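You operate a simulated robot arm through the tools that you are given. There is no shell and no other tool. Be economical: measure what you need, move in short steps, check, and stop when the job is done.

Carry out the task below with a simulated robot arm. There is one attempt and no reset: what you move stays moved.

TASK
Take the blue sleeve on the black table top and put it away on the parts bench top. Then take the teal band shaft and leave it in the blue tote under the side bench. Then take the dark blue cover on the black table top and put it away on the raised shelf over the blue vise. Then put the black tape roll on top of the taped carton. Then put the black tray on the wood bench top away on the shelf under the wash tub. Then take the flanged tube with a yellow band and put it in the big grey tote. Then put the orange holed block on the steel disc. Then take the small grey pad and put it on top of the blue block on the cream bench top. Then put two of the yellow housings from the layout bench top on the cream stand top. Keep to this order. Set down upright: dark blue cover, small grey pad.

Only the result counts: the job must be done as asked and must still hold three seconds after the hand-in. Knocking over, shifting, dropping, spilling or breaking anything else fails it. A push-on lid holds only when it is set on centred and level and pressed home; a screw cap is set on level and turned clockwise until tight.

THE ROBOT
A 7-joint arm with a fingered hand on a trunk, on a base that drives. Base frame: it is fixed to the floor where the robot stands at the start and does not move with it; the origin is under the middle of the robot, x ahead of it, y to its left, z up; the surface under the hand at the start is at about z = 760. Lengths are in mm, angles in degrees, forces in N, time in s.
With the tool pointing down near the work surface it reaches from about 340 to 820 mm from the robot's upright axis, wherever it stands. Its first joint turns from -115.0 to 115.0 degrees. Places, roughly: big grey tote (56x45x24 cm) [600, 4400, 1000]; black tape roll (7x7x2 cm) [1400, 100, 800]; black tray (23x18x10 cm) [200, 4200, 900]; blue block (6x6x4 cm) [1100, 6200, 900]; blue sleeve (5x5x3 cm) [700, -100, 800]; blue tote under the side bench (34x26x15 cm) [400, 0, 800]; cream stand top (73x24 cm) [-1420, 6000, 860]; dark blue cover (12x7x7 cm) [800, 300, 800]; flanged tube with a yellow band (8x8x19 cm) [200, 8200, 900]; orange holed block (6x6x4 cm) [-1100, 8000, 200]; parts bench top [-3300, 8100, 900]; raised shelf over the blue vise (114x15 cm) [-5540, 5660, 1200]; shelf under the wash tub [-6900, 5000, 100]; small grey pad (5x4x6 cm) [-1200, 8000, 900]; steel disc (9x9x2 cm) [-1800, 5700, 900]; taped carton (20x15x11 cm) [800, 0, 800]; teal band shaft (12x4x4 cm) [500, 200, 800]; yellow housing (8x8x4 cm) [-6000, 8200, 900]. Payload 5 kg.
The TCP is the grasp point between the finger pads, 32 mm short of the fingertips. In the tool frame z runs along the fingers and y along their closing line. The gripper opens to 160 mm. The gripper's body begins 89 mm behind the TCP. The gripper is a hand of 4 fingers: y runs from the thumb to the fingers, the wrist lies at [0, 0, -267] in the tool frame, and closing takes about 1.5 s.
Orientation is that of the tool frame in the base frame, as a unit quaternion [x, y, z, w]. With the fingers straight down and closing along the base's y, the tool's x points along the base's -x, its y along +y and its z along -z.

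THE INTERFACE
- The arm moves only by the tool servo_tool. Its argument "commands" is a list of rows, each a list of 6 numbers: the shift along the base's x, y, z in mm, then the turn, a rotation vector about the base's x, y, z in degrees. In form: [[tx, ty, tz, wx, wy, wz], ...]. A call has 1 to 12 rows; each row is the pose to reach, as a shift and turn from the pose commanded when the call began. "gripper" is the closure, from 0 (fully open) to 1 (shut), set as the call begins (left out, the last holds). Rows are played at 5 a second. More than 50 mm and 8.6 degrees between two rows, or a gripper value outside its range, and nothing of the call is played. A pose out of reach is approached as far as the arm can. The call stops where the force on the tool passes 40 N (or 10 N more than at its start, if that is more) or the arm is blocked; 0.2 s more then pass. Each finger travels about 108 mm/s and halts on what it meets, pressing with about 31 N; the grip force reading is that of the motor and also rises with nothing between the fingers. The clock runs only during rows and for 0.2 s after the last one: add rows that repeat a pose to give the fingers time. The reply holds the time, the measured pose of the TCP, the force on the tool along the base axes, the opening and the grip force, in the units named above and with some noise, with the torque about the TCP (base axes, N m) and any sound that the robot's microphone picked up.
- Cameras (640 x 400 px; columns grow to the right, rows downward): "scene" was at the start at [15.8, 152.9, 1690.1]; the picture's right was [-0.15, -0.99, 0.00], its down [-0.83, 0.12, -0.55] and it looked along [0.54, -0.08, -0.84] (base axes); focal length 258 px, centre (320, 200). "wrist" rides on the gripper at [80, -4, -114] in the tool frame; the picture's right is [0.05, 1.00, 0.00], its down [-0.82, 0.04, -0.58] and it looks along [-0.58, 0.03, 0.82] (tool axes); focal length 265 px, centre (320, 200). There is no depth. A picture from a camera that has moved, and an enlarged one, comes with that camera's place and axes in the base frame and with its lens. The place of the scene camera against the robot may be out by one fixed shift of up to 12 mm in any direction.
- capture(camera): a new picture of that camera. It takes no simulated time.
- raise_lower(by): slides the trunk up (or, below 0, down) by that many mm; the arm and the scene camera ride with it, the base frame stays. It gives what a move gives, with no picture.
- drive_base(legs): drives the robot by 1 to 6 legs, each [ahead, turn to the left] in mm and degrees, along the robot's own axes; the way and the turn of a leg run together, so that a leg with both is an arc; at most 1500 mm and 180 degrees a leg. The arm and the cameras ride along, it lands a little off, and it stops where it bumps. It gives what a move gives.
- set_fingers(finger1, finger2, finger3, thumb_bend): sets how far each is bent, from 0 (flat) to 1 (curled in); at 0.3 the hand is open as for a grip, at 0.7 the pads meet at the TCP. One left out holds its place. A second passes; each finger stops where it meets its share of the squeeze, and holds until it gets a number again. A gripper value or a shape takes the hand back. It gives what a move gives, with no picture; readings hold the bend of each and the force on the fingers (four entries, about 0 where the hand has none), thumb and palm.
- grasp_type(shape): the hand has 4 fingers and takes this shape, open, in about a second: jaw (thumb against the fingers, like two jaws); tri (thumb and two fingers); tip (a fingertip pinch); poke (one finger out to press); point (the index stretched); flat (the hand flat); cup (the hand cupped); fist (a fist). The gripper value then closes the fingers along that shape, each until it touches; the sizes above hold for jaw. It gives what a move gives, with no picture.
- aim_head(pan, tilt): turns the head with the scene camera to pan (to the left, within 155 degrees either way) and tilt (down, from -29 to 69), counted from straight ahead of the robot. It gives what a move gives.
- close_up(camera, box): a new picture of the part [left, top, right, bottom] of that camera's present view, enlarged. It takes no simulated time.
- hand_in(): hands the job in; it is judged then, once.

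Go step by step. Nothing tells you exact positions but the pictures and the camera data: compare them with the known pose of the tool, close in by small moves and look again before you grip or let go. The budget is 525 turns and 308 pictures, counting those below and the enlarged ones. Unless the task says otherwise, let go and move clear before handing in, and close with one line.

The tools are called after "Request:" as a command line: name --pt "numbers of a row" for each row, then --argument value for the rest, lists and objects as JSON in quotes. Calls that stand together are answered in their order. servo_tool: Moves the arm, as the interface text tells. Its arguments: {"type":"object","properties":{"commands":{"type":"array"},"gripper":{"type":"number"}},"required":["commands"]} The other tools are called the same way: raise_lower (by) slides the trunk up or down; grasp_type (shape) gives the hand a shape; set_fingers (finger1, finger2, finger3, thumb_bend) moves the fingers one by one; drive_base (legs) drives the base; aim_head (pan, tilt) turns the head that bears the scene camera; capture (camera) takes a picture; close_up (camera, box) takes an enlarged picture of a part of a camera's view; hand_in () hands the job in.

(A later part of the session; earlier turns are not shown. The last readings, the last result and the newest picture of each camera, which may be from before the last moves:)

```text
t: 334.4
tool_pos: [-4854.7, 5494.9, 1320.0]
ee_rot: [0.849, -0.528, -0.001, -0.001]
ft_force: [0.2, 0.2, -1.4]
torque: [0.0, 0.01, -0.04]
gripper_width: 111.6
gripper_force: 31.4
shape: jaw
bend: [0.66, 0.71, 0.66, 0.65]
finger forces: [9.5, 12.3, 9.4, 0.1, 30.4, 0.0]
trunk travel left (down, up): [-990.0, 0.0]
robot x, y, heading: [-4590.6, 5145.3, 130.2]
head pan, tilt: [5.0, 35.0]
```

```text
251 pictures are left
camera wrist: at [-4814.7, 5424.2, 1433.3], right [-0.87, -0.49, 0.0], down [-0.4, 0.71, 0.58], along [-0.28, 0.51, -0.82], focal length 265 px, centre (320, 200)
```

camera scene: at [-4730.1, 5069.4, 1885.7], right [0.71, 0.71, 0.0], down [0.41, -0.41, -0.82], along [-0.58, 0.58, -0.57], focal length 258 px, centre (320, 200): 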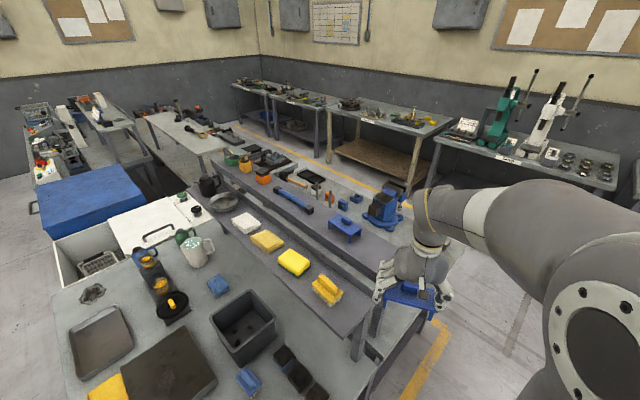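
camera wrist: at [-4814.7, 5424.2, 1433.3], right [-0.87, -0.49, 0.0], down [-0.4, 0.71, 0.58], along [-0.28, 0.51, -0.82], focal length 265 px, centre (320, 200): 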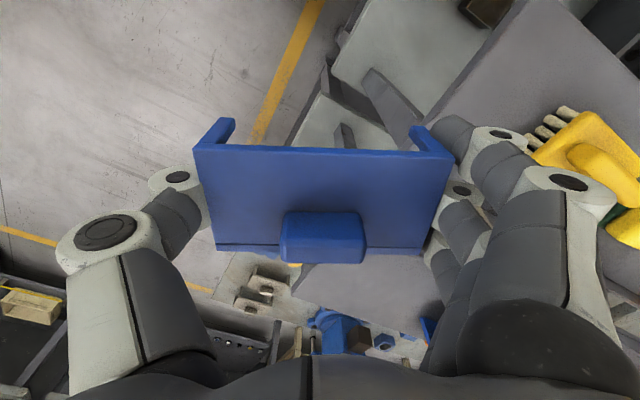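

I'll yaw the hand to align the cover with the shelf and move over the free end, still high.

Request:
servo_tool --pt "-25 23 0 0 0 -4" --pt "-50 46 0 0 0 -8" --pt "-75 69 0 0 0 -12" --pt "-100 92 0 0 0 -16" --pt "-125 115 0 0 0 -20" --pt "-150 138 0 0 0 -24" --pt "-180 165 0 0 0 -24" --pt "-180 165 0 0 0 -24"

Request:
capture --camera "wrist"

Request:
aim_head --pan 5 --tilt 45

Request:
close_up --camera "scene" --box '[200, 50, 480, 225]'

```text
t: 336.2
tool_pos: [-5033.6, 5658.6, 1323.6]
ee_rot: [0.721, -0.692, -0.002, -0.001]
ft_force: [0.3, 0.3, -0.9]
torque: [0.02, 0.04, -0.03]
gripper_width: 112.1
gripper_force: 31.0
shape: jaw
bend: [0.66, 0.71, 0.66, 0.65]
finger forces: [9.5, 12.5, 9.5, 0.0, 30.6, 0.0]
trunk travel left (down, up): [-990.0, 0.0]
robot x, y, heading: [-4592.2, 5143.5, 129.8]
head pan, tilt: [5.0, 35.0]
```

```text
250 pictures are left
camera wrist: at [-5025.3, 5578.0, 1436.6], right [-1.0, -0.09, 0.0], down [-0.07, 0.81, 0.58], along [-0.05, 0.58, -0.81], focal length 265 px, centre (320, 200)
```

wrist: 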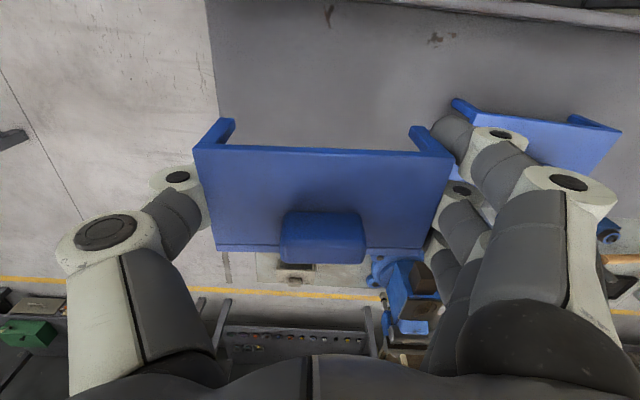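

```text
t: 336.9
tool_pos: [-5033.9, 5659.2, 1321.6]
ee_rot: [0.722, -0.692, -0.002, -0.001]
ft_force: [-0.2, 0.7, -0.8]
torque: [0.02, 0.0, -0.01]
gripper_width: 112.0
gripper_force: 30.6
shape: jaw
bend: [0.66, 0.71, 0.66, 0.65]
finger forces: [9.5, 12.3, 9.6, 0.0, 30.6, 0.0]
trunk travel left (down, up): [-990.0, 0.0]
robot x, y, heading: [-4592.3, 5150.9, 129.9]
head pan, tilt: [5.0, 45.0]
```

```text
2.29 times, centred on (340, 138) of scene
camera zoom: at [-4725.6, 5065.0, 1870.9], right [0.71, 0.71, 0.0], down [0.5, -0.5, -0.71], along [-0.5, 0.5, -0.71], focal length 590 px, centre (274, 343)
```

zoom: 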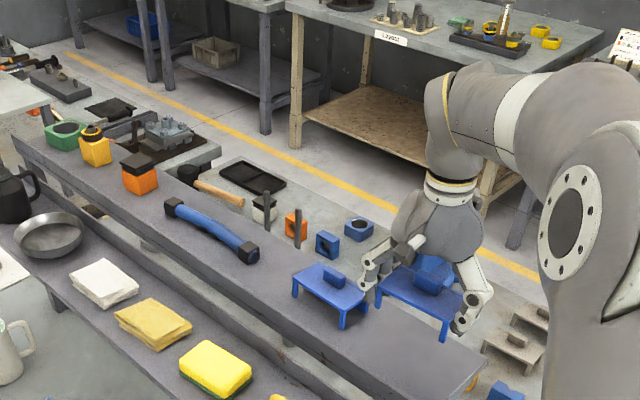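

The free end is confirmed: shelf end x ≈ -4941, other cover's edge ≈ -5135. I'll shift 8 mm east and lower slowly.

Request:
servo_tool --pt "8 1 -30 0 0 0" --pt "8 1 -55 0 0 0" --pt "8 1 -65 0 0 0" --pt "8 1 -65 0 0 0"

Request:
capture --camera "wrist"

Request:
close_up --camera "scene" --box '[300, 120, 460, 220]'

```text
t: 337.9
tool_pos: [-5026.4, 5660.8, 1255.7]
ee_rot: [0.721, -0.693, 0.0, 0.0]
ft_force: [-0.6, 0.2, -0.3]
torque: [0.02, -0.03, 0.01]
gripper_width: 111.8
gripper_force: 30.8
shape: jaw
bend: [0.66, 0.71, 0.66, 0.65]
finger forces: [9.5, 12.4, 9.4, 0.0, 30.6, 0.0]
trunk travel left (down, up): [-990.0, 0.0]
robot x, y, heading: [-4593.4, 5145.7, 130.0]
head pan, tilt: [5.0, 45.0]
```

```text
248 pictures are left
camera wrist: at [-5019.3, 5579.7, 1369.8], right [-1.0, -0.09, 0.0], down [-0.07, 0.81, 0.58], along [-0.05, 0.58, -0.82], focal length 265 px, centre (320, 200)
```

wrist: 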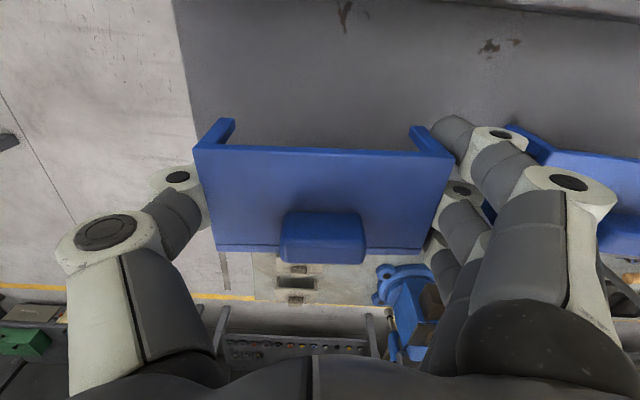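

```text
4.00 times, centred on (380, 170) of scene
camera zoom: at [-4725.3, 5064.5, 1870.8], right [0.71, 0.71, 0.0], down [0.5, -0.5, -0.71], along [-0.5, 0.5, -0.71], focal length 1032 px, centre (80, 320)
```

zoom: 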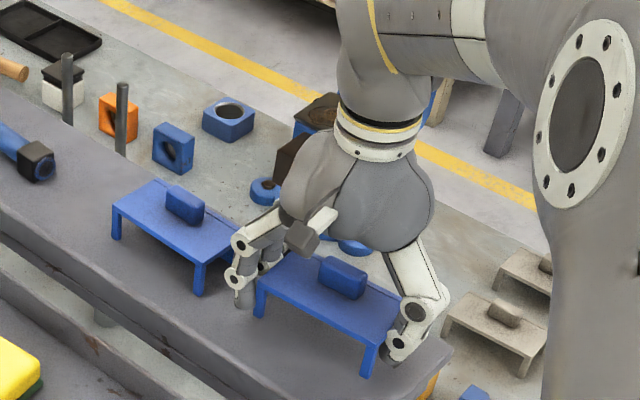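

Aligned with the existing cover. Lowering in small steps to contact.

Request:
servo_tool --pt "0 0 -6 0 0 0" --pt "0 0 -10 0 0 0" --pt "0 0 -13 0 0 0" --pt "0 0 -16 0 0 0" --pt "0 0 -19 0 0 0" --pt "0 0 -22 0 0 0"

```text
t: 339.3
tool_pos: [-5025.8, 5661.8, 1234.5]
ee_rot: [0.721, -0.693, -0.002, -0.001]
ft_force: [1.6, 0.2, 13.6]
torque: [-0.43, -0.72, 0.05]
gripper_width: 104.7
gripper_force: 31.3
shape: jaw
bend: [0.71, 0.71, 0.7, 0.67]
finger forces: [2.1, 17.9, 23.2, 0.1, 26.3, 0.1]
trunk travel left (down, up): [-990.0, 0.0]
robot x, y, heading: [-4593.1, 5147.4, 129.9]
head pan, tilt: [5.0, 45.0]
```

Request:
capture --camera "wrist"

Request:
close_up --camera "scene" --box '[300, 120, 460, 220]'

```text
246 pictures are left
camera wrist: at [-5017.8, 5580.3, 1348.3], right [-1.0, -0.09, 0.0], down [-0.07, 0.81, 0.58], along [-0.05, 0.58, -0.81], focal length 265 px, centre (320, 200)
```

wrist: 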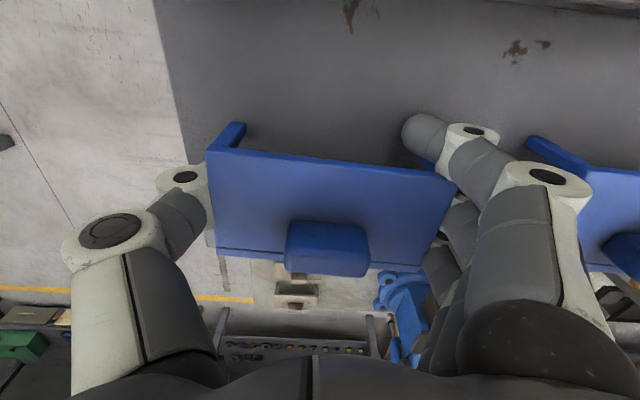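

```text
4.00 times, centred on (380, 170) of scene
camera zoom: at [-4724.1, 5063.7, 1871.2], right [0.71, 0.71, 0.0], down [0.5, -0.5, -0.71], along [-0.5, 0.5, -0.71], focal length 1032 px, centre (80, 320)
```

zoom: 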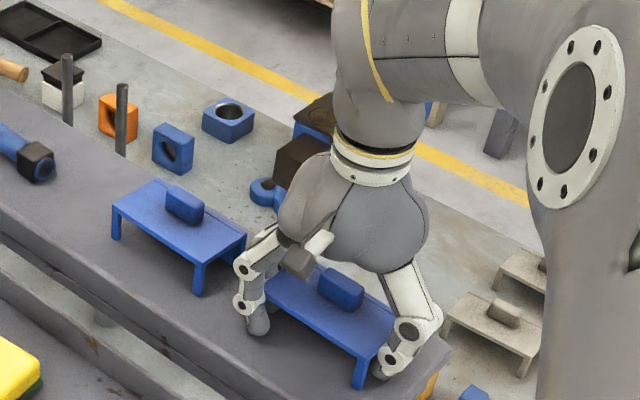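

Only one leg carries load, so the cover is slightly skewed in the grip; all its legs are over the shelf. I'll open the fingers a little to let it settle.

Request:
servo_tool --pt "0 0 0 0 0 0" --pt "0 0 0 0 0 0" --pt "0 0 0 0 0 0" --gripper 0.15

Request:
capture --camera "wrist"

Request:
close_up --camera "scene" --box '[300, 120, 460, 220]'

```text
t: 340.1
tool_pos: [-5025.8, 5660.6, 1232.7]
ee_rot: [0.721, -0.693, -0.001, -0.001]
ft_force: [0.3, -0.2, 0.3]
torque: [0.01, 0.02, -0.03]
gripper_width: 135.7
gripper_force: 0.1
shape: jaw
bend: [0.54, 0.54, 0.54, 0.5]
finger forces: [0.1, 0.1, 0.0, 0.0, 0.1, 0.0]
trunk travel left (down, up): [-990.0, 0.0]
robot x, y, heading: [-4592.5, 5148.9, 129.8]
head pan, tilt: [5.0, 45.0]
```

```text
244 pictures are left
camera wrist: at [-5018.5, 5580.4, 1345.7], right [-1.0, -0.09, 0.0], down [-0.08, 0.81, 0.58], along [-0.05, 0.58, -0.82], focal length 265 px, centre (320, 200)
```

wrist: 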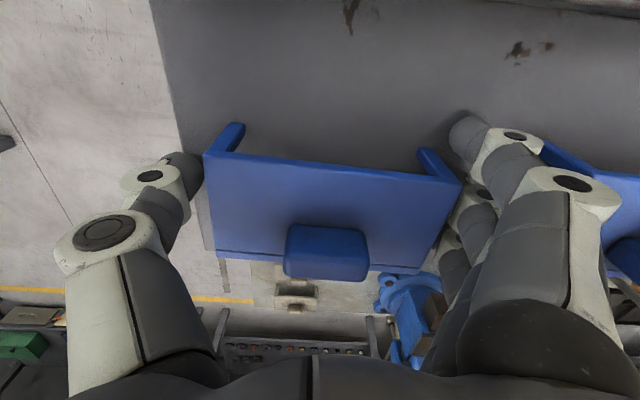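

```text
4.00 times, centred on (380, 170) of scene
camera zoom: at [-4725.5, 5064.6, 1870.6], right [0.71, 0.71, 0.0], down [0.5, -0.5, -0.71], along [-0.5, 0.5, -0.71], focal length 1032 px, centre (80, 320)
```

zoom: 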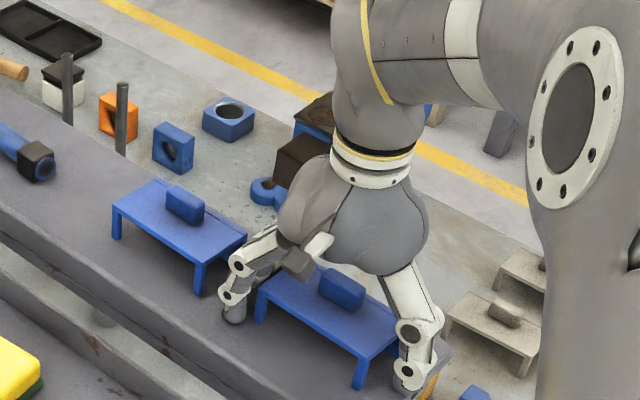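

Settled on its legs. I'll open slightly more and lift out slowly.

Request:
servo_tool --pt "0 0 0 0 0 0" --pt "0 0 0 0 0 0" --pt "0 0 5 0 0 0" --pt "0 0 15 0 0 0" --pt "0 0 30 0 0 0" --pt "0 0 50 0 0 0" --pt "0 0 80 0 0 0" --pt "0 0 120 0 0 0" --gripper 0.06

Request:
capture --camera "wrist"

```text
t: 341.9
tool_pos: [-5026.1, 5663.6, 1356.0]
ee_rot: [0.721, -0.693, -0.001, -0.001]
ft_force: [0.2, -0.2, 0.1]
torque: [0.01, 0.04, -0.01]
gripper_width: 150.2
gripper_force: 0.0
shape: jaw
bend: [0.42, 0.42, 0.42, 0.39]
finger forces: [0.1, 0.0, 0.0, 0.0, 0.1, 0.0]
trunk travel left (down, up): [-990.0, 0.0]
robot x, y, heading: [-4589.8, 5149.1, 129.9]
head pan, tilt: [5.0, 45.0]
```

```text
242 pictures are left
camera wrist: at [-5017.6, 5582.0, 1469.7], right [-1.0, -0.09, 0.0], down [-0.07, 0.81, 0.58], along [-0.05, 0.58, -0.82], focal length 265 px, centre (320, 200)
```

wrist: 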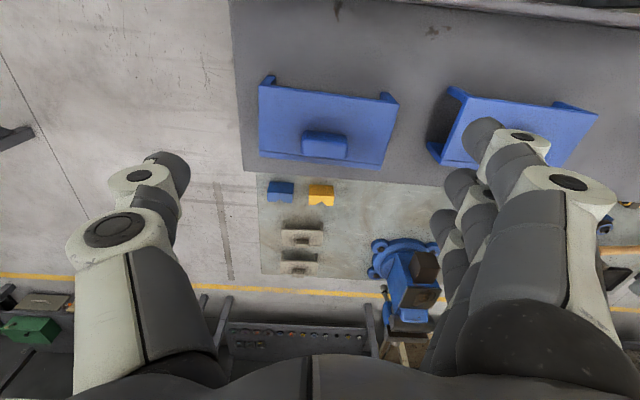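

The cover stands upright on the shelf. Next I'll retract, return to neutral, and drive back for the tape roll.

Request:
servo_tool --pt "25 -23 0 0 0 5" --pt "50 -46 0 0 0 10" --pt "75 -69 0 0 0 15" --pt "100 -92 0 0 0 20" --pt "125 -115 0 0 0 25" --pt "150 -138 0 0 0 31" --pt "165 -160 0 0 0 37" --pt "165 -160 0 0 0 37"

Request:
drive_base --legs '[[-700, 0], [0, 140], [1280, 0], [0, 90], [1500, 0], [1500, 0]]'

Request:
raise_lower --by -200

```text
t: 343.7
tool_pos: [-4860.4, 5500.2, 1351.9]
ee_rot: [0.904, -0.427, -0.001, 0.0]
ft_force: [-0.1, 0.3, -0.6]
torque: [-0.01, -0.03, 0.0]
gripper_width: 150.2
gripper_force: 0.1
shape: jaw
bend: [0.42, 0.42, 0.42, 0.39]
finger forces: [0.0, 0.1, 0.0, 0.0, 0.0, 0.1]
trunk travel left (down, up): [-990.0, 0.0]
robot x, y, heading: [-4591.1, 5143.9, 129.9]
head pan, tilt: [5.0, 45.0]
```

```text
t: 376.8
tool_pos: [-874.0, 3132.5, 1350.7]
ee_rot: [0.011, 1.0, 0.0, 0.001]
ft_force: [-0.1, 0.2, 0.1]
torque: [-0.03, -0.01, 0.0]
gripper_width: 150.1
gripper_force: 0.1
shape: jaw
bend: [0.42, 0.42, 0.42, 0.39]
finger forces: [0.1, 0.0, 0.1, 0.0, 0.0, 0.0]
trunk travel left (down, up): [-990.0, 0.0]
robot x, y, heading: [-1319.5, 3159.0, -0.8]
head pan, tilt: [5.0, 45.0]
```

```text
t: 378.9
tool_pos: [-874.1, 3132.0, 1153.1]
ee_rot: [0.011, 1.0, 0.0, 0.001]
ft_force: [0.4, 0.2, 0.4]
torque: [0.01, 0.03, 0.02]
gripper_width: 150.2
gripper_force: 0.1
shape: jaw
bend: [0.42, 0.42, 0.42, 0.39]
finger forces: [0.0, 0.0, 0.0, 0.0, 0.0, 0.0]
trunk travel left (down, up): [-790.0, 200.0]
robot x, y, heading: [-1316.6, 3159.9, -0.6]
head pan, tilt: [5.0, 45.0]
```

Request:
drive_base --legs '[[1500, 0], [917, 0], [0, -89.4], [1500, 0], [850, 0]]'

Request:
aim_head --pan 10 --tilt 50

Request:
capture --camera "scene"

```text
t: 405.3
tool_pos: [905.8, 443.8, 1151.7]
ee_rot: [0.743, 0.669, -0.001, 0.0]
ft_force: [-0.2, 0.2, -0.1]
torque: [0.04, 0.03, -0.01]
gripper_width: 150.1
gripper_force: 0.0
shape: jaw
bend: [0.42, 0.42, 0.42, 0.39]
finger forces: [0.0, 0.0, 0.0, 0.1, 0.0, 0.0]
trunk travel left (down, up): [-790.0, 200.0]
robot x, y, heading: [965.1, 885.0, -95.2]
head pan, tilt: [5.0, 45.0]
```

```text
t: 405.9
tool_pos: [905.6, 443.7, 1152.3]
ee_rot: [0.743, 0.669, -0.001, 0.001]
ft_force: [0.4, 0.2, -0.1]
torque: [0.04, 0.0, -0.03]
gripper_width: 150.2
gripper_force: 0.1
shape: jaw
bend: [0.42, 0.42, 0.42, 0.39]
finger forces: [0.0, 0.0, 0.0, 0.0, 0.0, 0.0]
trunk travel left (down, up): [-790.0, 200.0]
robot x, y, heading: [967.3, 882.7, -95.4]
head pan, tilt: [10.0, 50.0]
```

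```text
241 pictures are left
camera scene: at [1141.6, 857.1, 1664.0], right [-1.0, -0.08, 0.0], down [-0.06, 0.76, -0.64], along [0.05, -0.64, -0.77], focal length 258 px, centre (320, 200)
```

scene: 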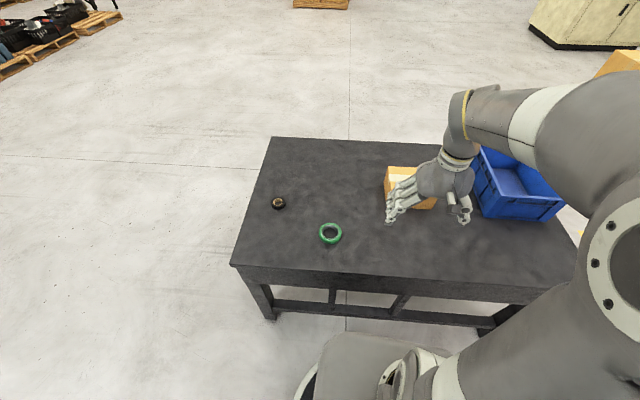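

The tape roll is near (1380, 150). I'll drive 140 mm closer and move the hand above it.

Request:
drive_base --legs '[[140, 0]]'

Request:
servo_tool --pt "45 0 -10 0 0 0" --pt "90 0 -20 0 0 0" --pt "135 0 -30 0 0 0" --pt "180 0 -40 0 0 0" --pt "225 0 -50 0 0 0" --pt "270 0 -60 0 0 0" --pt "315 0 -70 0 0 0" --pt "360 0 -80 0 0 0" --pt "405 -20 -80 0 0 0" --pt "440 -50 -80 0 0 0" --pt "465 -85 -80 0 0 0" --pt "475 -120 -80 0 0 0"

Request:
capture --camera "wrist"

```text
t: 407.2
tool_pos: [894.3, 305.1, 1152.9]
ee_rot: [0.743, 0.67, 0.0, -0.001]
ft_force: [-0.2, -0.3, 0.3]
torque: [0.06, 0.01, 0.01]
gripper_width: 150.2
gripper_force: 0.1
shape: jaw
bend: [0.42, 0.42, 0.42, 0.39]
finger forces: [0.0, 0.0, 0.0, 0.0, 0.0, 0.0]
trunk travel left (down, up): [-790.0, 200.0]
robot x, y, heading: [955.4, 742.6, -95.3]
head pan, tilt: [10.0, 50.0]
```

```text
t: 409.8
tool_pos: [1371.2, 186.5, 1073.3]
ee_rot: [0.742, 0.67, -0.001, 0.001]
ft_force: [-0.3, -0.1, 0.5]
torque: [0.03, 0.0, 0.03]
gripper_width: 150.2
gripper_force: 0.1
shape: jaw
bend: [0.42, 0.42, 0.42, 0.38]
finger forces: [0.0, 0.1, 0.1, 0.0, 0.1, 0.1]
trunk travel left (down, up): [-790.0, 200.0]
robot x, y, heading: [955.8, 744.1, -95.1]
head pan, tilt: [10.0, 50.0]
```

```text
240 pictures are left
camera wrist: at [1374.9, 265.8, 1186.4], right [1.0, -0.05, 0.0], down [-0.04, -0.81, 0.58], along [-0.03, -0.58, -0.82], focal length 265 px, centre (320, 200)
```

wrist: 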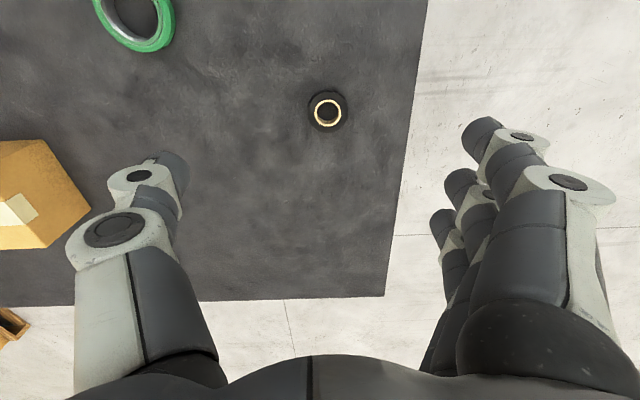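

Request:
servo_tool --pt "4 -21 -20 0 0 0" --pt "8 -42 -40 0 0 0" --pt "8 -42 -85 0 0 0" --pt "8 -42 -130 0 0 0" --pt "8 -42 -175 0 0 0" --pt "8 -42 -220 0 0 0" --pt "8 -42 -220 0 0 0" --gripper 0.25

Request:
capture --camera "wrist"

```text
t: 411.4
tool_pos: [1375.9, 143.6, 850.3]
ee_rot: [0.742, 0.671, -0.001, 0.001]
ft_force: [0.3, 1.0, 0.1]
torque: [-0.03, 0.0, 0.02]
gripper_width: 120.3
gripper_force: 0.0
shape: jaw
bend: [0.63, 0.63, 0.63, 0.59]
finger forces: [0.0, 0.0, 0.1, 0.0, 0.1, 0.1]
trunk travel left (down, up): [-790.0, 200.0]
robot x, y, heading: [957.2, 743.8, -95.0]
head pan, tilt: [10.0, 50.0]
```

```text
239 pictures are left
camera wrist: at [1381.0, 222.5, 964.5], right [1.0, -0.05, 0.0], down [-0.04, -0.81, 0.58], along [-0.03, -0.58, -0.82], focal length 265 px, centre (320, 200)
```

wrist: 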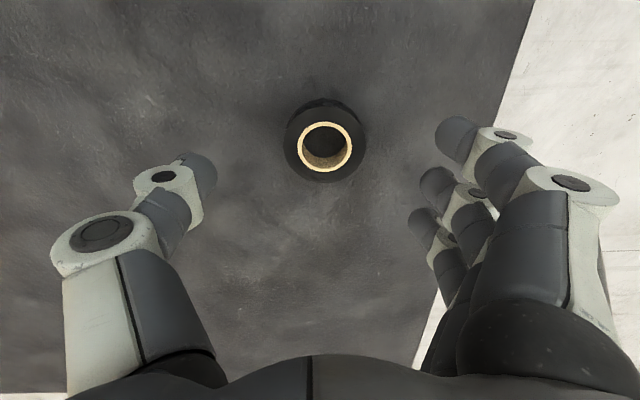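

Request:
servo_tool --pt "3 0 -20 0 0 0" --pt "3 0 -40 0 0 0" --pt "3 0 -50 0 0 0" --pt "3 0 -55 0 0 0" --pt "3 0 -55 0 0 0"

Request:
servo_tool --pt "0 0 0 0 0 0" --pt "0 0 0 0 0 0" --pt "0 0 0 0 0 0" --pt "0 0 0 0 0 0" --pt "0 0 0 0 0 0" --pt "0 0 0 0 0 0" --pt "0 0 0 0 0 0" --gripper 1.0

Request:
capture --camera "wrist"

```text
t: 412.6
tool_pos: [1380.2, 143.6, 798.1]
ee_rot: [0.742, 0.67, -0.001, 0.001]
ft_force: [0.2, -1.0, -0.1]
torque: [0.01, 0.02, -0.02]
gripper_width: 120.6
gripper_force: 0.1
shape: jaw
bend: [0.63, 0.63, 0.63, 0.59]
finger forces: [0.0, 0.0, 0.0, 0.1, 0.0, 0.1]
trunk travel left (down, up): [-790.0, 200.0]
robot x, y, heading: [954.9, 749.0, -95.2]
head pan, tilt: [10.0, 50.0]
```

```text
t: 414.2
tool_pos: [1380.8, 143.2, 797.0]
ee_rot: [0.742, 0.67, -0.001, 0.001]
ft_force: [0.6, 0.1, 1.1]
torque: [0.0, -0.01, 0.01]
gripper_width: 44.0
gripper_force: 31.1
shape: jaw
bend: [0.72, 0.73, 0.73, 0.7]
finger forces: [8.0, 9.0, 8.9, 0.0, 27.7, 0.1]
trunk travel left (down, up): [-790.0, 200.0]
robot x, y, heading: [955.8, 739.6, -95.0]
head pan, tilt: [10.0, 50.0]
```

```text
238 pictures are left
camera wrist: at [1384.2, 222.4, 911.0], right [1.0, -0.05, 0.0], down [-0.04, -0.81, 0.58], along [-0.03, -0.58, -0.82], focal length 265 px, centre (320, 200)
```

wrist: 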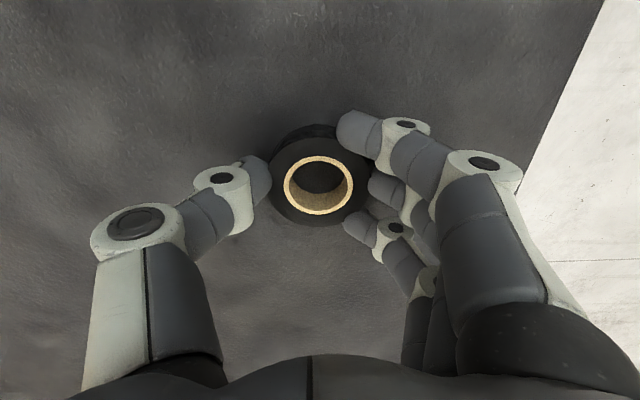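

Gripped. Lift and carry toward the carton.

Request:
servo_tool --pt "0 0 20 0 0 0" --pt "0 0 60 0 0 0" --pt "0 0 105 0 0 0" --pt "0 0 150 0 0 0" --pt "0 20 190 0 0 0" --pt "-30 40 220 0 0 0" --pt "-75 50 220 0 0 0" --pt "-120 55 220 0 0 0" --pt "-165 60 220 0 0 0" --pt "-210 60 220 0 0 0" --pt "-255 60 220 0 0 0" --pt "-300 60 220 0 0 0"

Request:
servo_tool --pt "-45 -10 0 0 0 0" --pt "-90 -30 0 0 0 0" --pt "-130 -55 0 0 0 0" --pt "-170 -80 0 0 0 0" --pt "-210 -105 0 0 0 0" --pt "-245 -135 0 0 0 0" --pt "-270 -160 0 0 0 0" --pt "-270 -160 0 0 0 0"

Request:
capture --camera "wrist"

```text
t: 416.8
tool_pos: [1080.9, 202.4, 1015.5]
ee_rot: [0.742, 0.67, 0.0, 0.0]
ft_force: [0.2, 0.3, -0.9]
torque: [-0.02, -0.01, 0.02]
gripper_width: 43.8
gripper_force: 31.4
shape: jaw
bend: [0.72, 0.73, 0.73, 0.7]
finger forces: [8.2, 9.2, 9.7, 0.1, 27.9, 0.0]
trunk travel left (down, up): [-790.0, 200.0]
robot x, y, heading: [955.2, 743.8, -95.1]
head pan, tilt: [10.0, 50.0]
```

```text
t: 418.6
tool_pos: [807.8, 45.3, 1018.8]
ee_rot: [0.742, 0.671, -0.001, -0.001]
ft_force: [0.6, 0.5, 0.1]
torque: [0.03, 0.05, 0.01]
gripper_width: 43.9
gripper_force: 31.1
shape: jaw
bend: [0.72, 0.73, 0.73, 0.7]
finger forces: [8.7, 9.3, 9.9, 0.0, 27.5, 0.0]
trunk travel left (down, up): [-790.0, 200.0]
robot x, y, heading: [950.9, 742.3, -94.9]
head pan, tilt: [10.0, 50.0]
```

```text
237 pictures are left
camera wrist: at [811.4, 124.6, 1132.2], right [1.0, -0.05, 0.0], down [-0.04, -0.81, 0.58], along [-0.03, -0.58, -0.82], focal length 265 px, centre (320, 200)
```

wrist: 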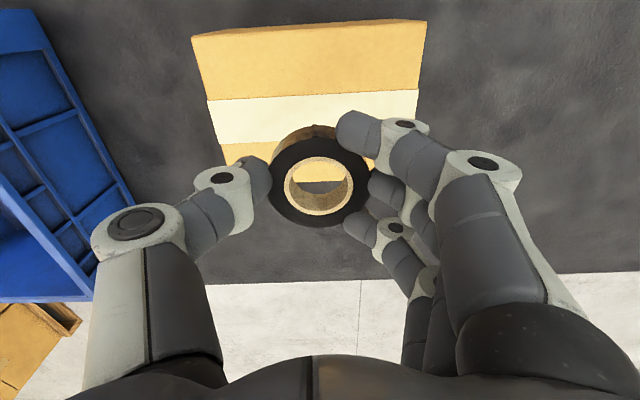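

Carton top centre is about (801, 39). Lowering onto it.

Request:
servo_tool --pt "-7 -6 -30 0 0 0" --pt "-7 -6 -65 0 0 0" --pt "-7 -6 -90 0 0 0" --pt "-7 -6 -100 0 0 0" --pt "-7 -6 -104 0 0 0" --pt "-7 -6 -107 0 0 0" --pt "-7 -6 -110 0 0 0"

Request:
capture --camera "wrist"

```text
t: 420.2
tool_pos: [803.9, 37.6, 906.8]
ee_rot: [0.742, 0.671, -0.001, 0.001]
ft_force: [0.6, -0.1, 1.1]
torque: [-0.04, -0.05, -0.02]
gripper_width: 43.7
gripper_force: 31.4
shape: jaw
bend: [0.72, 0.73, 0.73, 0.7]
finger forces: [8.9, 9.4, 10.3, 0.0, 28.0, 0.1]
trunk travel left (down, up): [-790.0, 200.0]
robot x, y, heading: [950.4, 739.8, -95.1]
head pan, tilt: [10.0, 50.0]
```

```text
236 pictures are left
camera wrist: at [807.7, 117.9, 1020.4], right [1.0, -0.05, 0.0], down [-0.04, -0.81, 0.58], along [-0.03, -0.58, -0.81], focal length 265 px, centre (320, 200)
```

wrist: 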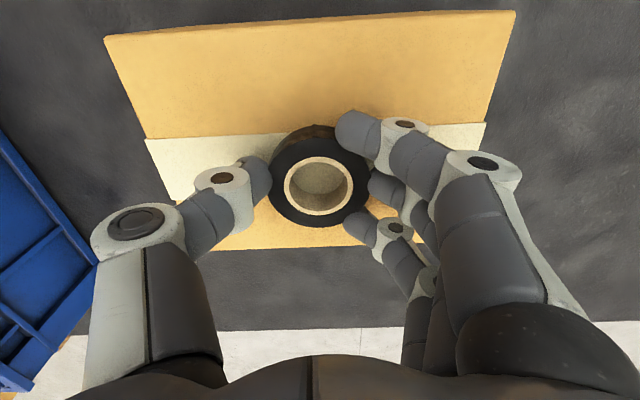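

Request:
servo_tool --pt "0 0 -2 0 0 0" --pt "0 0 -4 0 0 0" --pt "0 0 -6 0 0 0" --pt "0 0 -6 0 0 0"

```text
t: 421.2
tool_pos: [803.7, 38.4, 904.3]
ee_rot: [0.742, 0.671, -0.002, 0.003]
ft_force: [1.9, -3.5, 33.2]
torque: [-0.1, -0.09, -0.01]
gripper_width: 44.4
gripper_force: 31.0
shape: jaw
bend: [0.72, 0.74, 0.73, 0.71]
finger forces: [11.4, 12.0, 14.3, 0.1, 34.2, 0.0]
trunk travel left (down, up): [-790.0, 200.0]
robot x, y, heading: [951.7, 742.3, -95.1]
head pan, tilt: [10.0, 50.0]
```

Contact. I'll back off 2 mm, release, and lift.

Request:
servo_tool --pt "0 0 3 0 0 0" --pt "0 0 3 0 0 0"

Request:
servo_tool --pt "0 0 0 0 0 0" --pt "0 0 0 0 0 0" --pt "0 0 0 0 0 0" --pt "0 0 0 0 0 0" --pt "0 0 25 0 0 0" --pt "0 0 65 0 0 0" --pt "0 0 110 0 0 0" --pt "0 0 155 0 0 0" --pt "0 0 200 0 0 0" --gripper 0.35

Request:
capture --camera "wrist"

```text
t: 421.8
tool_pos: [803.8, 38.6, 905.5]
ee_rot: [0.742, 0.67, -0.002, 0.002]
ft_force: [2.7, -4.3, 27.7]
torque: [-0.21, -0.09, 0.01]
gripper_width: 44.6
gripper_force: 30.5
shape: jaw
bend: [0.72, 0.74, 0.73, 0.71]
finger forces: [11.3, 12.0, 14.6, 0.1, 33.1, 0.0]
trunk travel left (down, up): [-790.0, 200.0]
robot x, y, heading: [956.4, 743.4, -95.0]
head pan, tilt: [10.0, 50.0]
```

```text
t: 423.8
tool_pos: [801.3, 41.4, 1103.9]
ee_rot: [0.742, 0.67, -0.001, 0.0]
ft_force: [0.2, 0.0, 0.1]
torque: [-0.02, -0.02, -0.04]
gripper_width: 103.5
gripper_force: 0.1
shape: jaw
bend: [0.7, 0.7, 0.7, 0.67]
finger forces: [0.0, 0.0, 0.1, 0.1, 0.0, 0.0]
trunk travel left (down, up): [-790.0, 200.0]
robot x, y, heading: [953.4, 744.0, -95.2]
head pan, tilt: [10.0, 50.0]
```

```text
235 pictures are left
camera wrist: at [805.2, 121.3, 1218.0], right [1.0, -0.05, 0.0], down [-0.04, -0.81, 0.58], along [-0.03, -0.58, -0.82], focal length 265 px, centre (320, 200)
```

wrist: 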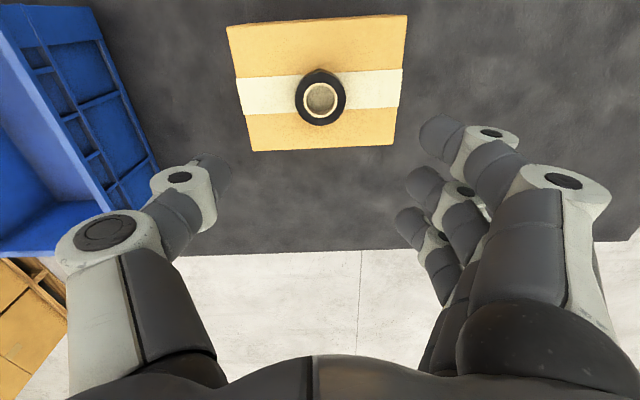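

The roll sits on the carton. Next I'll retract the arm and drive to the wood bench for the black tray.

Request:
servo_tool --pt "19 42 0 0 0 0" --pt "38 84 0 0 0 0" --pt "57 126 0 0 0 0" --pt "76 168 0 0 0 0" --pt "95 210 0 0 0 0" --pt "113 253 20 0 0 0"

Request:
drive_base --legs '[[-1500, 0], [-500, 0], [0, -85], [930, 0], [0, -90], [350, 0]]'

Request:
aim_head --pan 15 --tilt 35

Request:
capture --camera "scene"

```text
refused: row 6 steps farther than a row can; nothing moved
```

```text
t: 447.7
tool_pos: [399.1, 3774.1, 1103.5]
ee_rot: [-0.671, 0.741, 0.002, 0.001]
ft_force: [0.3, 0.2, -0.8]
torque: [-0.05, 0.0, -0.04]
gripper_width: 103.8
gripper_force: 0.1
shape: jaw
bend: [0.7, 0.7, 0.7, 0.67]
finger forces: [0.0, 0.0, 0.0, 0.0, 0.0, 0.0]
trunk travel left (down, up): [-790.0, 200.0]
robot x, y, heading: [249.2, 3072.6, 85.4]
head pan, tilt: [10.0, 50.0]
```

```text
t: 448.5
tool_pos: [400.0, 3773.9, 1103.9]
ee_rot: [-0.672, 0.741, 0.0, 0.0]
ft_force: [-0.1, 0.1, 0.1]
torque: [-0.01, 0.01, -0.01]
gripper_width: 103.8
gripper_force: 0.1
shape: jaw
bend: [0.7, 0.7, 0.7, 0.67]
finger forces: [0.1, 0.0, 0.0, 0.0, 0.0, 0.0]
trunk travel left (down, up): [-790.0, 200.0]
robot x, y, heading: [249.8, 3069.5, 85.3]
head pan, tilt: [15.0, 35.0]
```

```text
234 pictures are left
camera scene: at [78.0, 3117.5, 1685.6], right [0.98, 0.18, 0.0], down [0.1, -0.57, -0.82], along [-0.14, 0.81, -0.57], focal length 258 px, centre (320, 200)
```

scene: 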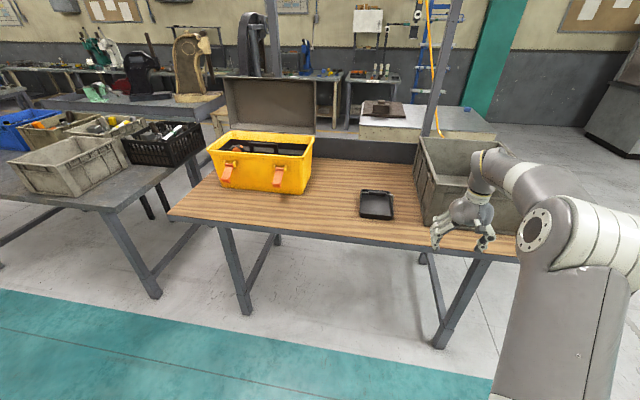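

Request:
close_up --camera "scene" --box '[320, 160, 440, 235]'

```text
5.33 times, centred on (380, 198) of scene
camera zoom: at [78.0, 3117.5, 1685.6], right [0.98, 0.18, 0.0], down [0.1, -0.57, -0.82], along [-0.14, 0.81, -0.57], focal length 1376 px, centre (0, 213)
```

zoom: 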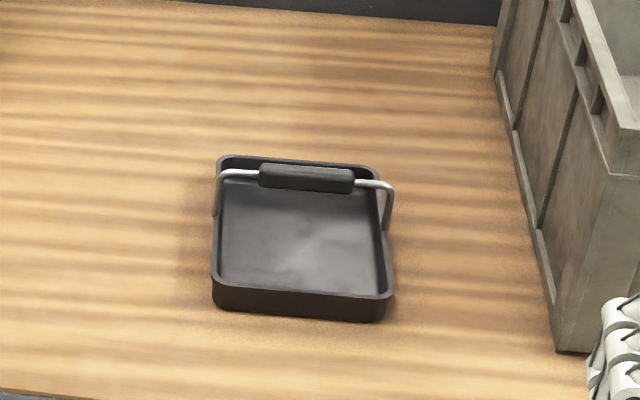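

The tray has a bail handle. Its destination shelf is low, so before choosing a grasp I'll look at the wash tub area. First I'll retract the arm.

Request:
servo_tool --pt "-19 -42 0 0 0 0" --pt "-38 -84 0 0 0 0" --pt "-57 -126 0 0 0 0" --pt "-76 -168 0 0 0 0" --pt "-95 -210 0 0 0 0" --pt "-112 -250 0 0 0 0"

Request:
drive_base --legs '[[0, 94.6], [1500, 0], [1500, 0], [1100, 0], [0, -40]]'

Request:
aim_head --pan 20 --tilt 15

Request:
capture --camera "scene"

```text
t: 449.9
tool_pos: [287.2, 3525.0, 1103.7]
ee_rot: [-0.671, 0.741, 0.001, 0.001]
ft_force: [0.1, -0.1, 0.4]
torque: [0.05, 0.02, 0.01]
gripper_width: 103.6
gripper_force: 0.1
shape: jaw
bend: [0.7, 0.7, 0.7, 0.67]
finger forces: [0.0, 0.0, 0.1, 0.0, 0.0, 0.0]
trunk travel left (down, up): [-790.0, 200.0]
robot x, y, heading: [248.1, 3075.3, 85.0]
head pan, tilt: [15.0, 35.0]
```

```text
t: 470.1
tool_pos: [-3353.3, 2917.2, 1103.8]
ee_rot: [1.0, 0.026, 0.0, 0.001]
ft_force: [-1.0, 0.8, 0.0]
torque: [-0.06, -0.06, -0.03]
gripper_width: 104.0
gripper_force: 0.1
shape: jaw
bend: [0.7, 0.7, 0.7, 0.66]
finger forces: [0.0, 0.0, 0.0, 0.0, 0.0, 0.1]
trunk travel left (down, up): [-790.0, 200.0]
robot x, y, heading: [-2899.5, 2955.9, -166.3]
head pan, tilt: [15.0, 35.0]
stopped in leg 4: the robot was blocked; the commanded pose is now the measured one
```

```text
t: 470.9
tool_pos: [-3352.3, 2914.3, 1106.0]
ee_rot: [1.0, 0.028, 0.0, 0.002]
ft_force: [0.1, -0.3, 0.1]
torque: [-0.02, -0.01, -0.01]
gripper_width: 103.8
gripper_force: 0.0
shape: jaw
bend: [0.7, 0.7, 0.7, 0.66]
finger forces: [0.0, 0.0, 0.0, 0.0, 0.0, 0.0]
trunk travel left (down, up): [-790.0, 200.0]
robot x, y, heading: [-2895.7, 2960.6, -166.1]
head pan, tilt: [20.0, 15.0]
```

```text
232 pictures are left
camera scene: at [-2872.3, 2774.3, 1717.6], right [-0.56, 0.83, 0.0], down [0.22, 0.14, -0.97], along [-0.8, -0.54, -0.26], focal length 258 px, centre (320, 200)
```

scene: 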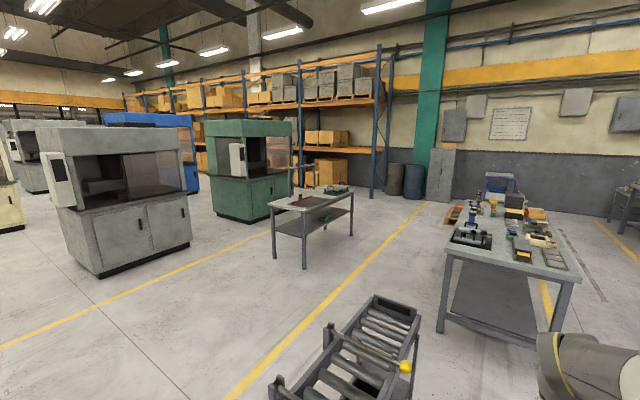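

The base was blocked. I'll look at what it touched before moving.

Request:
aim_head --pan 90 --tilt 45

Request:
capture --camera "scene"

Request:
aim_head --pan 20 --tilt 60

Request:
capture --camera "scene"

```text
t: 472.3
tool_pos: [-3351.9, 2914.6, 1104.6]
ee_rot: [1.0, 0.027, -0.001, 0.001]
ft_force: [-0.2, 0.0, -0.7]
torque: [-0.02, -0.03, 0.0]
gripper_width: 104.0
gripper_force: 0.0
shape: jaw
bend: [0.7, 0.7, 0.7, 0.66]
finger forces: [0.0, 0.0, 0.0, 0.0, 0.0, 0.0]
trunk travel left (down, up): [-790.0, 200.0]
robot x, y, heading: [-2893.9, 2957.1, -166.3]
head pan, tilt: [90.0, 45.0]
```

```text
231 pictures are left
camera scene: at [-2775.4, 2747.1, 1670.9], right [-0.97, -0.24, 0.0], down [-0.17, 0.69, -0.71], along [0.17, -0.69, -0.71], focal length 258 px, centre (320, 200)
```

scene: 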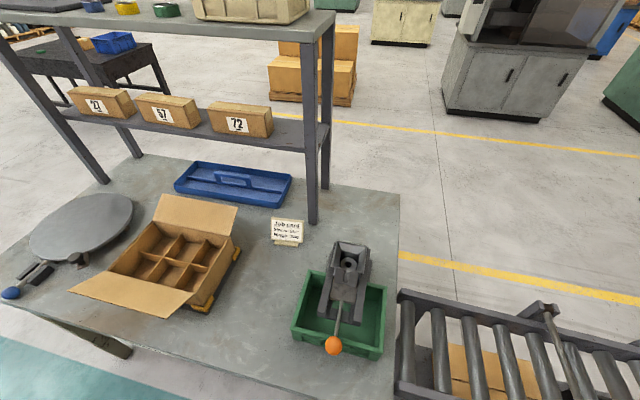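

```text
t: 473.7
tool_pos: [-3352.4, 2914.0, 1104.0]
ee_rot: [1.0, 0.027, -0.001, 0.001]
ft_force: [-0.4, 0.5, -0.8]
torque: [0.02, -0.01, 0.01]
gripper_width: 104.0
gripper_force: 0.0
shape: jaw
bend: [0.7, 0.7, 0.7, 0.66]
finger forces: [0.0, 0.0, 0.0, 0.0, 0.0, 0.0]
trunk travel left (down, up): [-790.0, 200.0]
robot x, y, heading: [-2895.9, 2957.4, -166.0]
head pan, tilt: [20.0, 60.0]
```

```text
230 pictures are left
camera scene: at [-2850.1, 2789.0, 1651.4], right [-0.56, 0.83, 0.0], down [0.72, 0.48, -0.5], along [-0.42, -0.28, -0.87], focal length 258 px, centre (320, 200)
```

scene: 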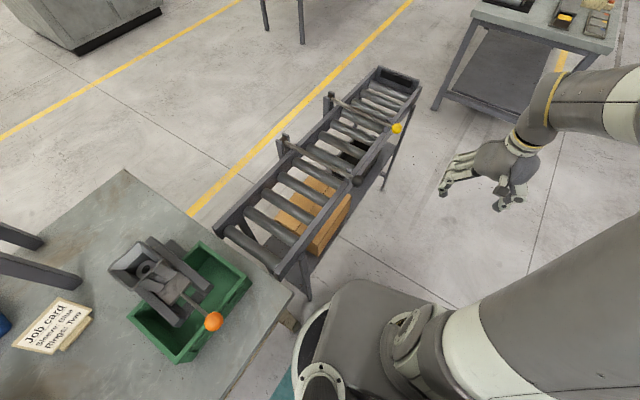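

Nothing was displaced; the base just touched the stand's corner. I'll back off and steer toward the open floor.

Request:
drive_base --legs '[[-400, 0], [0, -47], [1450, 0]]'

Request:
aim_head --pan 20 --tilt 20

Request:
capture --camera "scene"

```text
t: 485.0
tool_pos: [-3997.8, 4183.1, 1104.1]
ee_rot: [0.916, -0.402, -0.001, 0.001]
ft_force: [-0.9, 0.4, 0.1]
torque: [-0.02, -0.02, -0.03]
gripper_width: 104.1
gripper_force: 0.0
shape: jaw
bend: [0.7, 0.7, 0.7, 0.66]
finger forces: [0.0, 0.0, 0.0, 0.0, 0.1, 0.0]
trunk travel left (down, up): [-790.0, 200.0]
robot x, y, heading: [-3675.0, 3856.9, 143.3]
head pan, tilt: [20.0, 60.0]
```

```text
t: 486.0
tool_pos: [-3997.4, 4182.3, 1103.7]
ee_rot: [0.916, -0.401, -0.002, 0.0]
ft_force: [1.2, 0.0, -0.3]
torque: [-0.02, 0.02, -0.04]
gripper_width: 103.9
gripper_force: 0.0
shape: jaw
bend: [0.7, 0.7, 0.7, 0.66]
finger forces: [0.1, 0.1, 0.0, 0.1, 0.1, 0.0]
trunk travel left (down, up): [-790.0, 200.0]
robot x, y, heading: [-3673.6, 3858.1, 143.3]
head pan, tilt: [20.0, 20.0]
```

```text
229 pictures are left
camera scene: at [-3802.2, 3730.3, 1709.4], right [0.29, 0.96, 0.0], down [0.33, -0.1, -0.94], along [-0.9, 0.27, -0.34], focal length 258 px, centre (320, 200)
```

scene: 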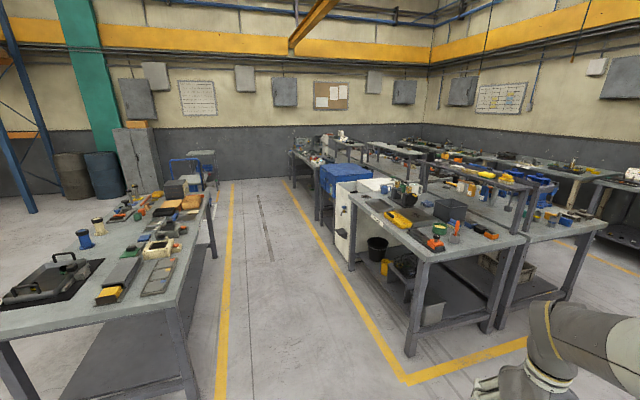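

Request:
drive_base --legs '[[0, 32], [1200, 0]]'

Request:
drive_base --legs '[[1000, 0]]'

Request:
aim_head --pan -30 --tilt 30

Request:
capture --camera "scene"

```text
t: 493.6
tool_pos: [-5294.1, 4093.2, 1105.7]
ee_rot: [0.989, -0.149, -0.001, 0.001]
ft_force: [0.5, -0.7, -0.3]
torque: [-0.03, -0.06, 0.0]
gripper_width: 103.9
gripper_force: 0.1
shape: jaw
bend: [0.7, 0.7, 0.7, 0.66]
finger forces: [0.0, 0.1, 0.1, 0.1, 0.0, 0.0]
trunk travel left (down, up): [-790.0, 200.0]
robot x, y, heading: [-4853.7, 3977.0, 173.8]
head pan, tilt: [20.0, 20.0]
```

```text
t: 498.8
tool_pos: [-6302.4, 4188.8, 1104.5]
ee_rot: [0.99, -0.141, -0.001, 0.001]
ft_force: [-0.5, -0.7, 0.0]
torque: [0.02, -0.03, 0.02]
gripper_width: 103.9
gripper_force: 0.0
shape: jaw
bend: [0.7, 0.7, 0.7, 0.66]
finger forces: [0.1, 0.0, 0.1, 0.0, 0.0, 0.0]
trunk travel left (down, up): [-790.0, 200.0]
robot x, y, heading: [-5858.3, 4076.7, 174.6]
head pan, tilt: [20.0, 20.0]
```

```text
t: 500.0
tool_pos: [-6301.9, 4189.1, 1104.4]
ee_rot: [0.99, -0.14, -0.002, 0.002]
ft_force: [-0.5, 0.9, -0.9]
torque: [0.02, 0.0, 0.0]
gripper_width: 104.2
gripper_force: 0.1
shape: jaw
bend: [0.7, 0.7, 0.7, 0.66]
finger forces: [0.1, 0.0, 0.0, 0.1, 0.0, 0.1]
trunk travel left (down, up): [-790.0, 200.0]
robot x, y, heading: [-5861.2, 4080.5, 174.3]
head pan, tilt: [-30.0, 30.0]
```

```text
228 pictures are left
camera scene: at [-5881.3, 3977.7, 1693.5], right [0.58, 0.82, 0.0], down [0.41, -0.29, -0.87], along [-0.71, 0.5, -0.5], focal length 258 px, centre (320, 200)
```

scene: 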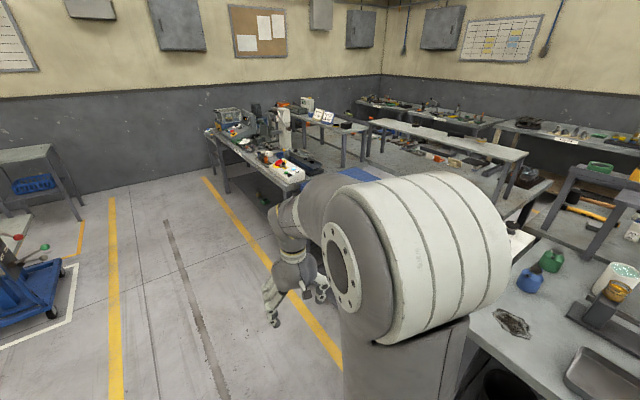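

Request:
drive_base --legs '[[450, 0], [0, -90]]'

Request:
aim_head --pan 35 --tilt 35

Request:
capture --camera "scene"

```text
t: 506.6
tool_pos: [-6181.7, 4564.0, 1102.9]
ee_rot: [-0.59, 0.807, 0.002, 0.0]
ft_force: [-0.3, -0.8, 0.1]
torque: [0.0, -0.03, 0.04]
gripper_width: 103.9
gripper_force: 0.1
shape: jaw
bend: [0.7, 0.7, 0.7, 0.66]
finger forces: [0.0, 0.1, 0.0, 0.1, 0.1, 0.0]
trunk travel left (down, up): [-790.0, 200.0]
robot x, y, heading: [-6303.5, 4124.5, 82.6]
head pan, tilt: [-30.0, 30.0]
```

```text
t: 507.9
tool_pos: [-6182.1, 4564.6, 1104.4]
ee_rot: [-0.59, 0.807, 0.002, 0.001]
ft_force: [-0.4, -0.1, -0.2]
torque: [-0.01, -0.01, -0.01]
gripper_width: 103.9
gripper_force: 0.1
shape: jaw
bend: [0.7, 0.7, 0.7, 0.66]
finger forces: [0.0, 0.0, 0.0, 0.0, 0.0, 0.0]
trunk travel left (down, up): [-790.0, 200.0]
robot x, y, heading: [-6306.3, 4124.1, 82.9]
head pan, tilt: [35.0, 35.0]
```

```text
227 pictures are left
camera scene: at [-6501.5, 4167.9, 1685.7], right [0.88, 0.47, 0.0], down [0.27, -0.51, -0.82], along [-0.38, 0.72, -0.57], focal length 258 px, centre (320, 200)
```

scene: 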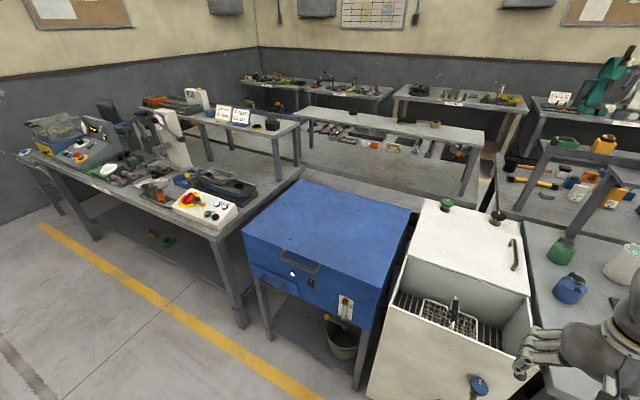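

The blue tub on legs has a lower shelf with a bucket on its right. Zooming in.

Request:
close_up --camera "scene" --box '[220, 160, 440, 400]'

Request:
aim_head --pan 35 --tilt 55

Request:
capture --camera "scene"

```text
1.67 times, centred on (330, 280) of scene
camera zoom: at [-6501.5, 4167.9, 1685.7], right [0.88, 0.47, 0.0], down [0.27, -0.51, -0.82], along [-0.38, 0.72, -0.57], focal length 430 px, centre (303, 67)
```

zoom: 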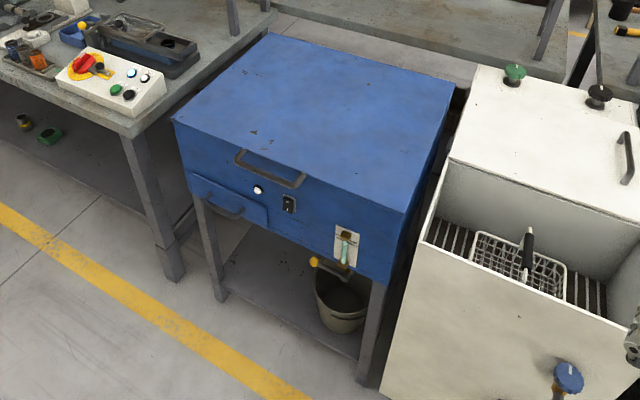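

```text
t: 508.8
tool_pos: [-6181.7, 4565.0, 1104.0]
ee_rot: [-0.589, 0.808, 0.001, 0.0]
ft_force: [0.4, -0.1, -0.1]
torque: [0.0, -0.05, 0.02]
gripper_width: 103.7
gripper_force: 0.1
shape: jaw
bend: [0.7, 0.7, 0.7, 0.66]
finger forces: [0.1, 0.0, 0.0, 0.0, 0.0, 0.1]
trunk travel left (down, up): [-790.0, 200.0]
robot x, y, heading: [-6305.8, 4123.5, 83.0]
head pan, tilt: [35.0, 55.0]
```

```text
225 pictures are left
camera scene: at [-6494.1, 4153.8, 1657.5], right [0.88, 0.47, 0.0], down [0.38, -0.72, -0.57], along [-0.27, 0.51, -0.82], focal length 258 px, centre (320, 200)
```

scene: 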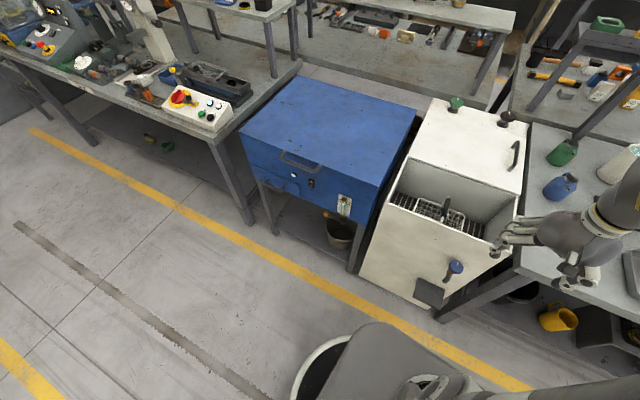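

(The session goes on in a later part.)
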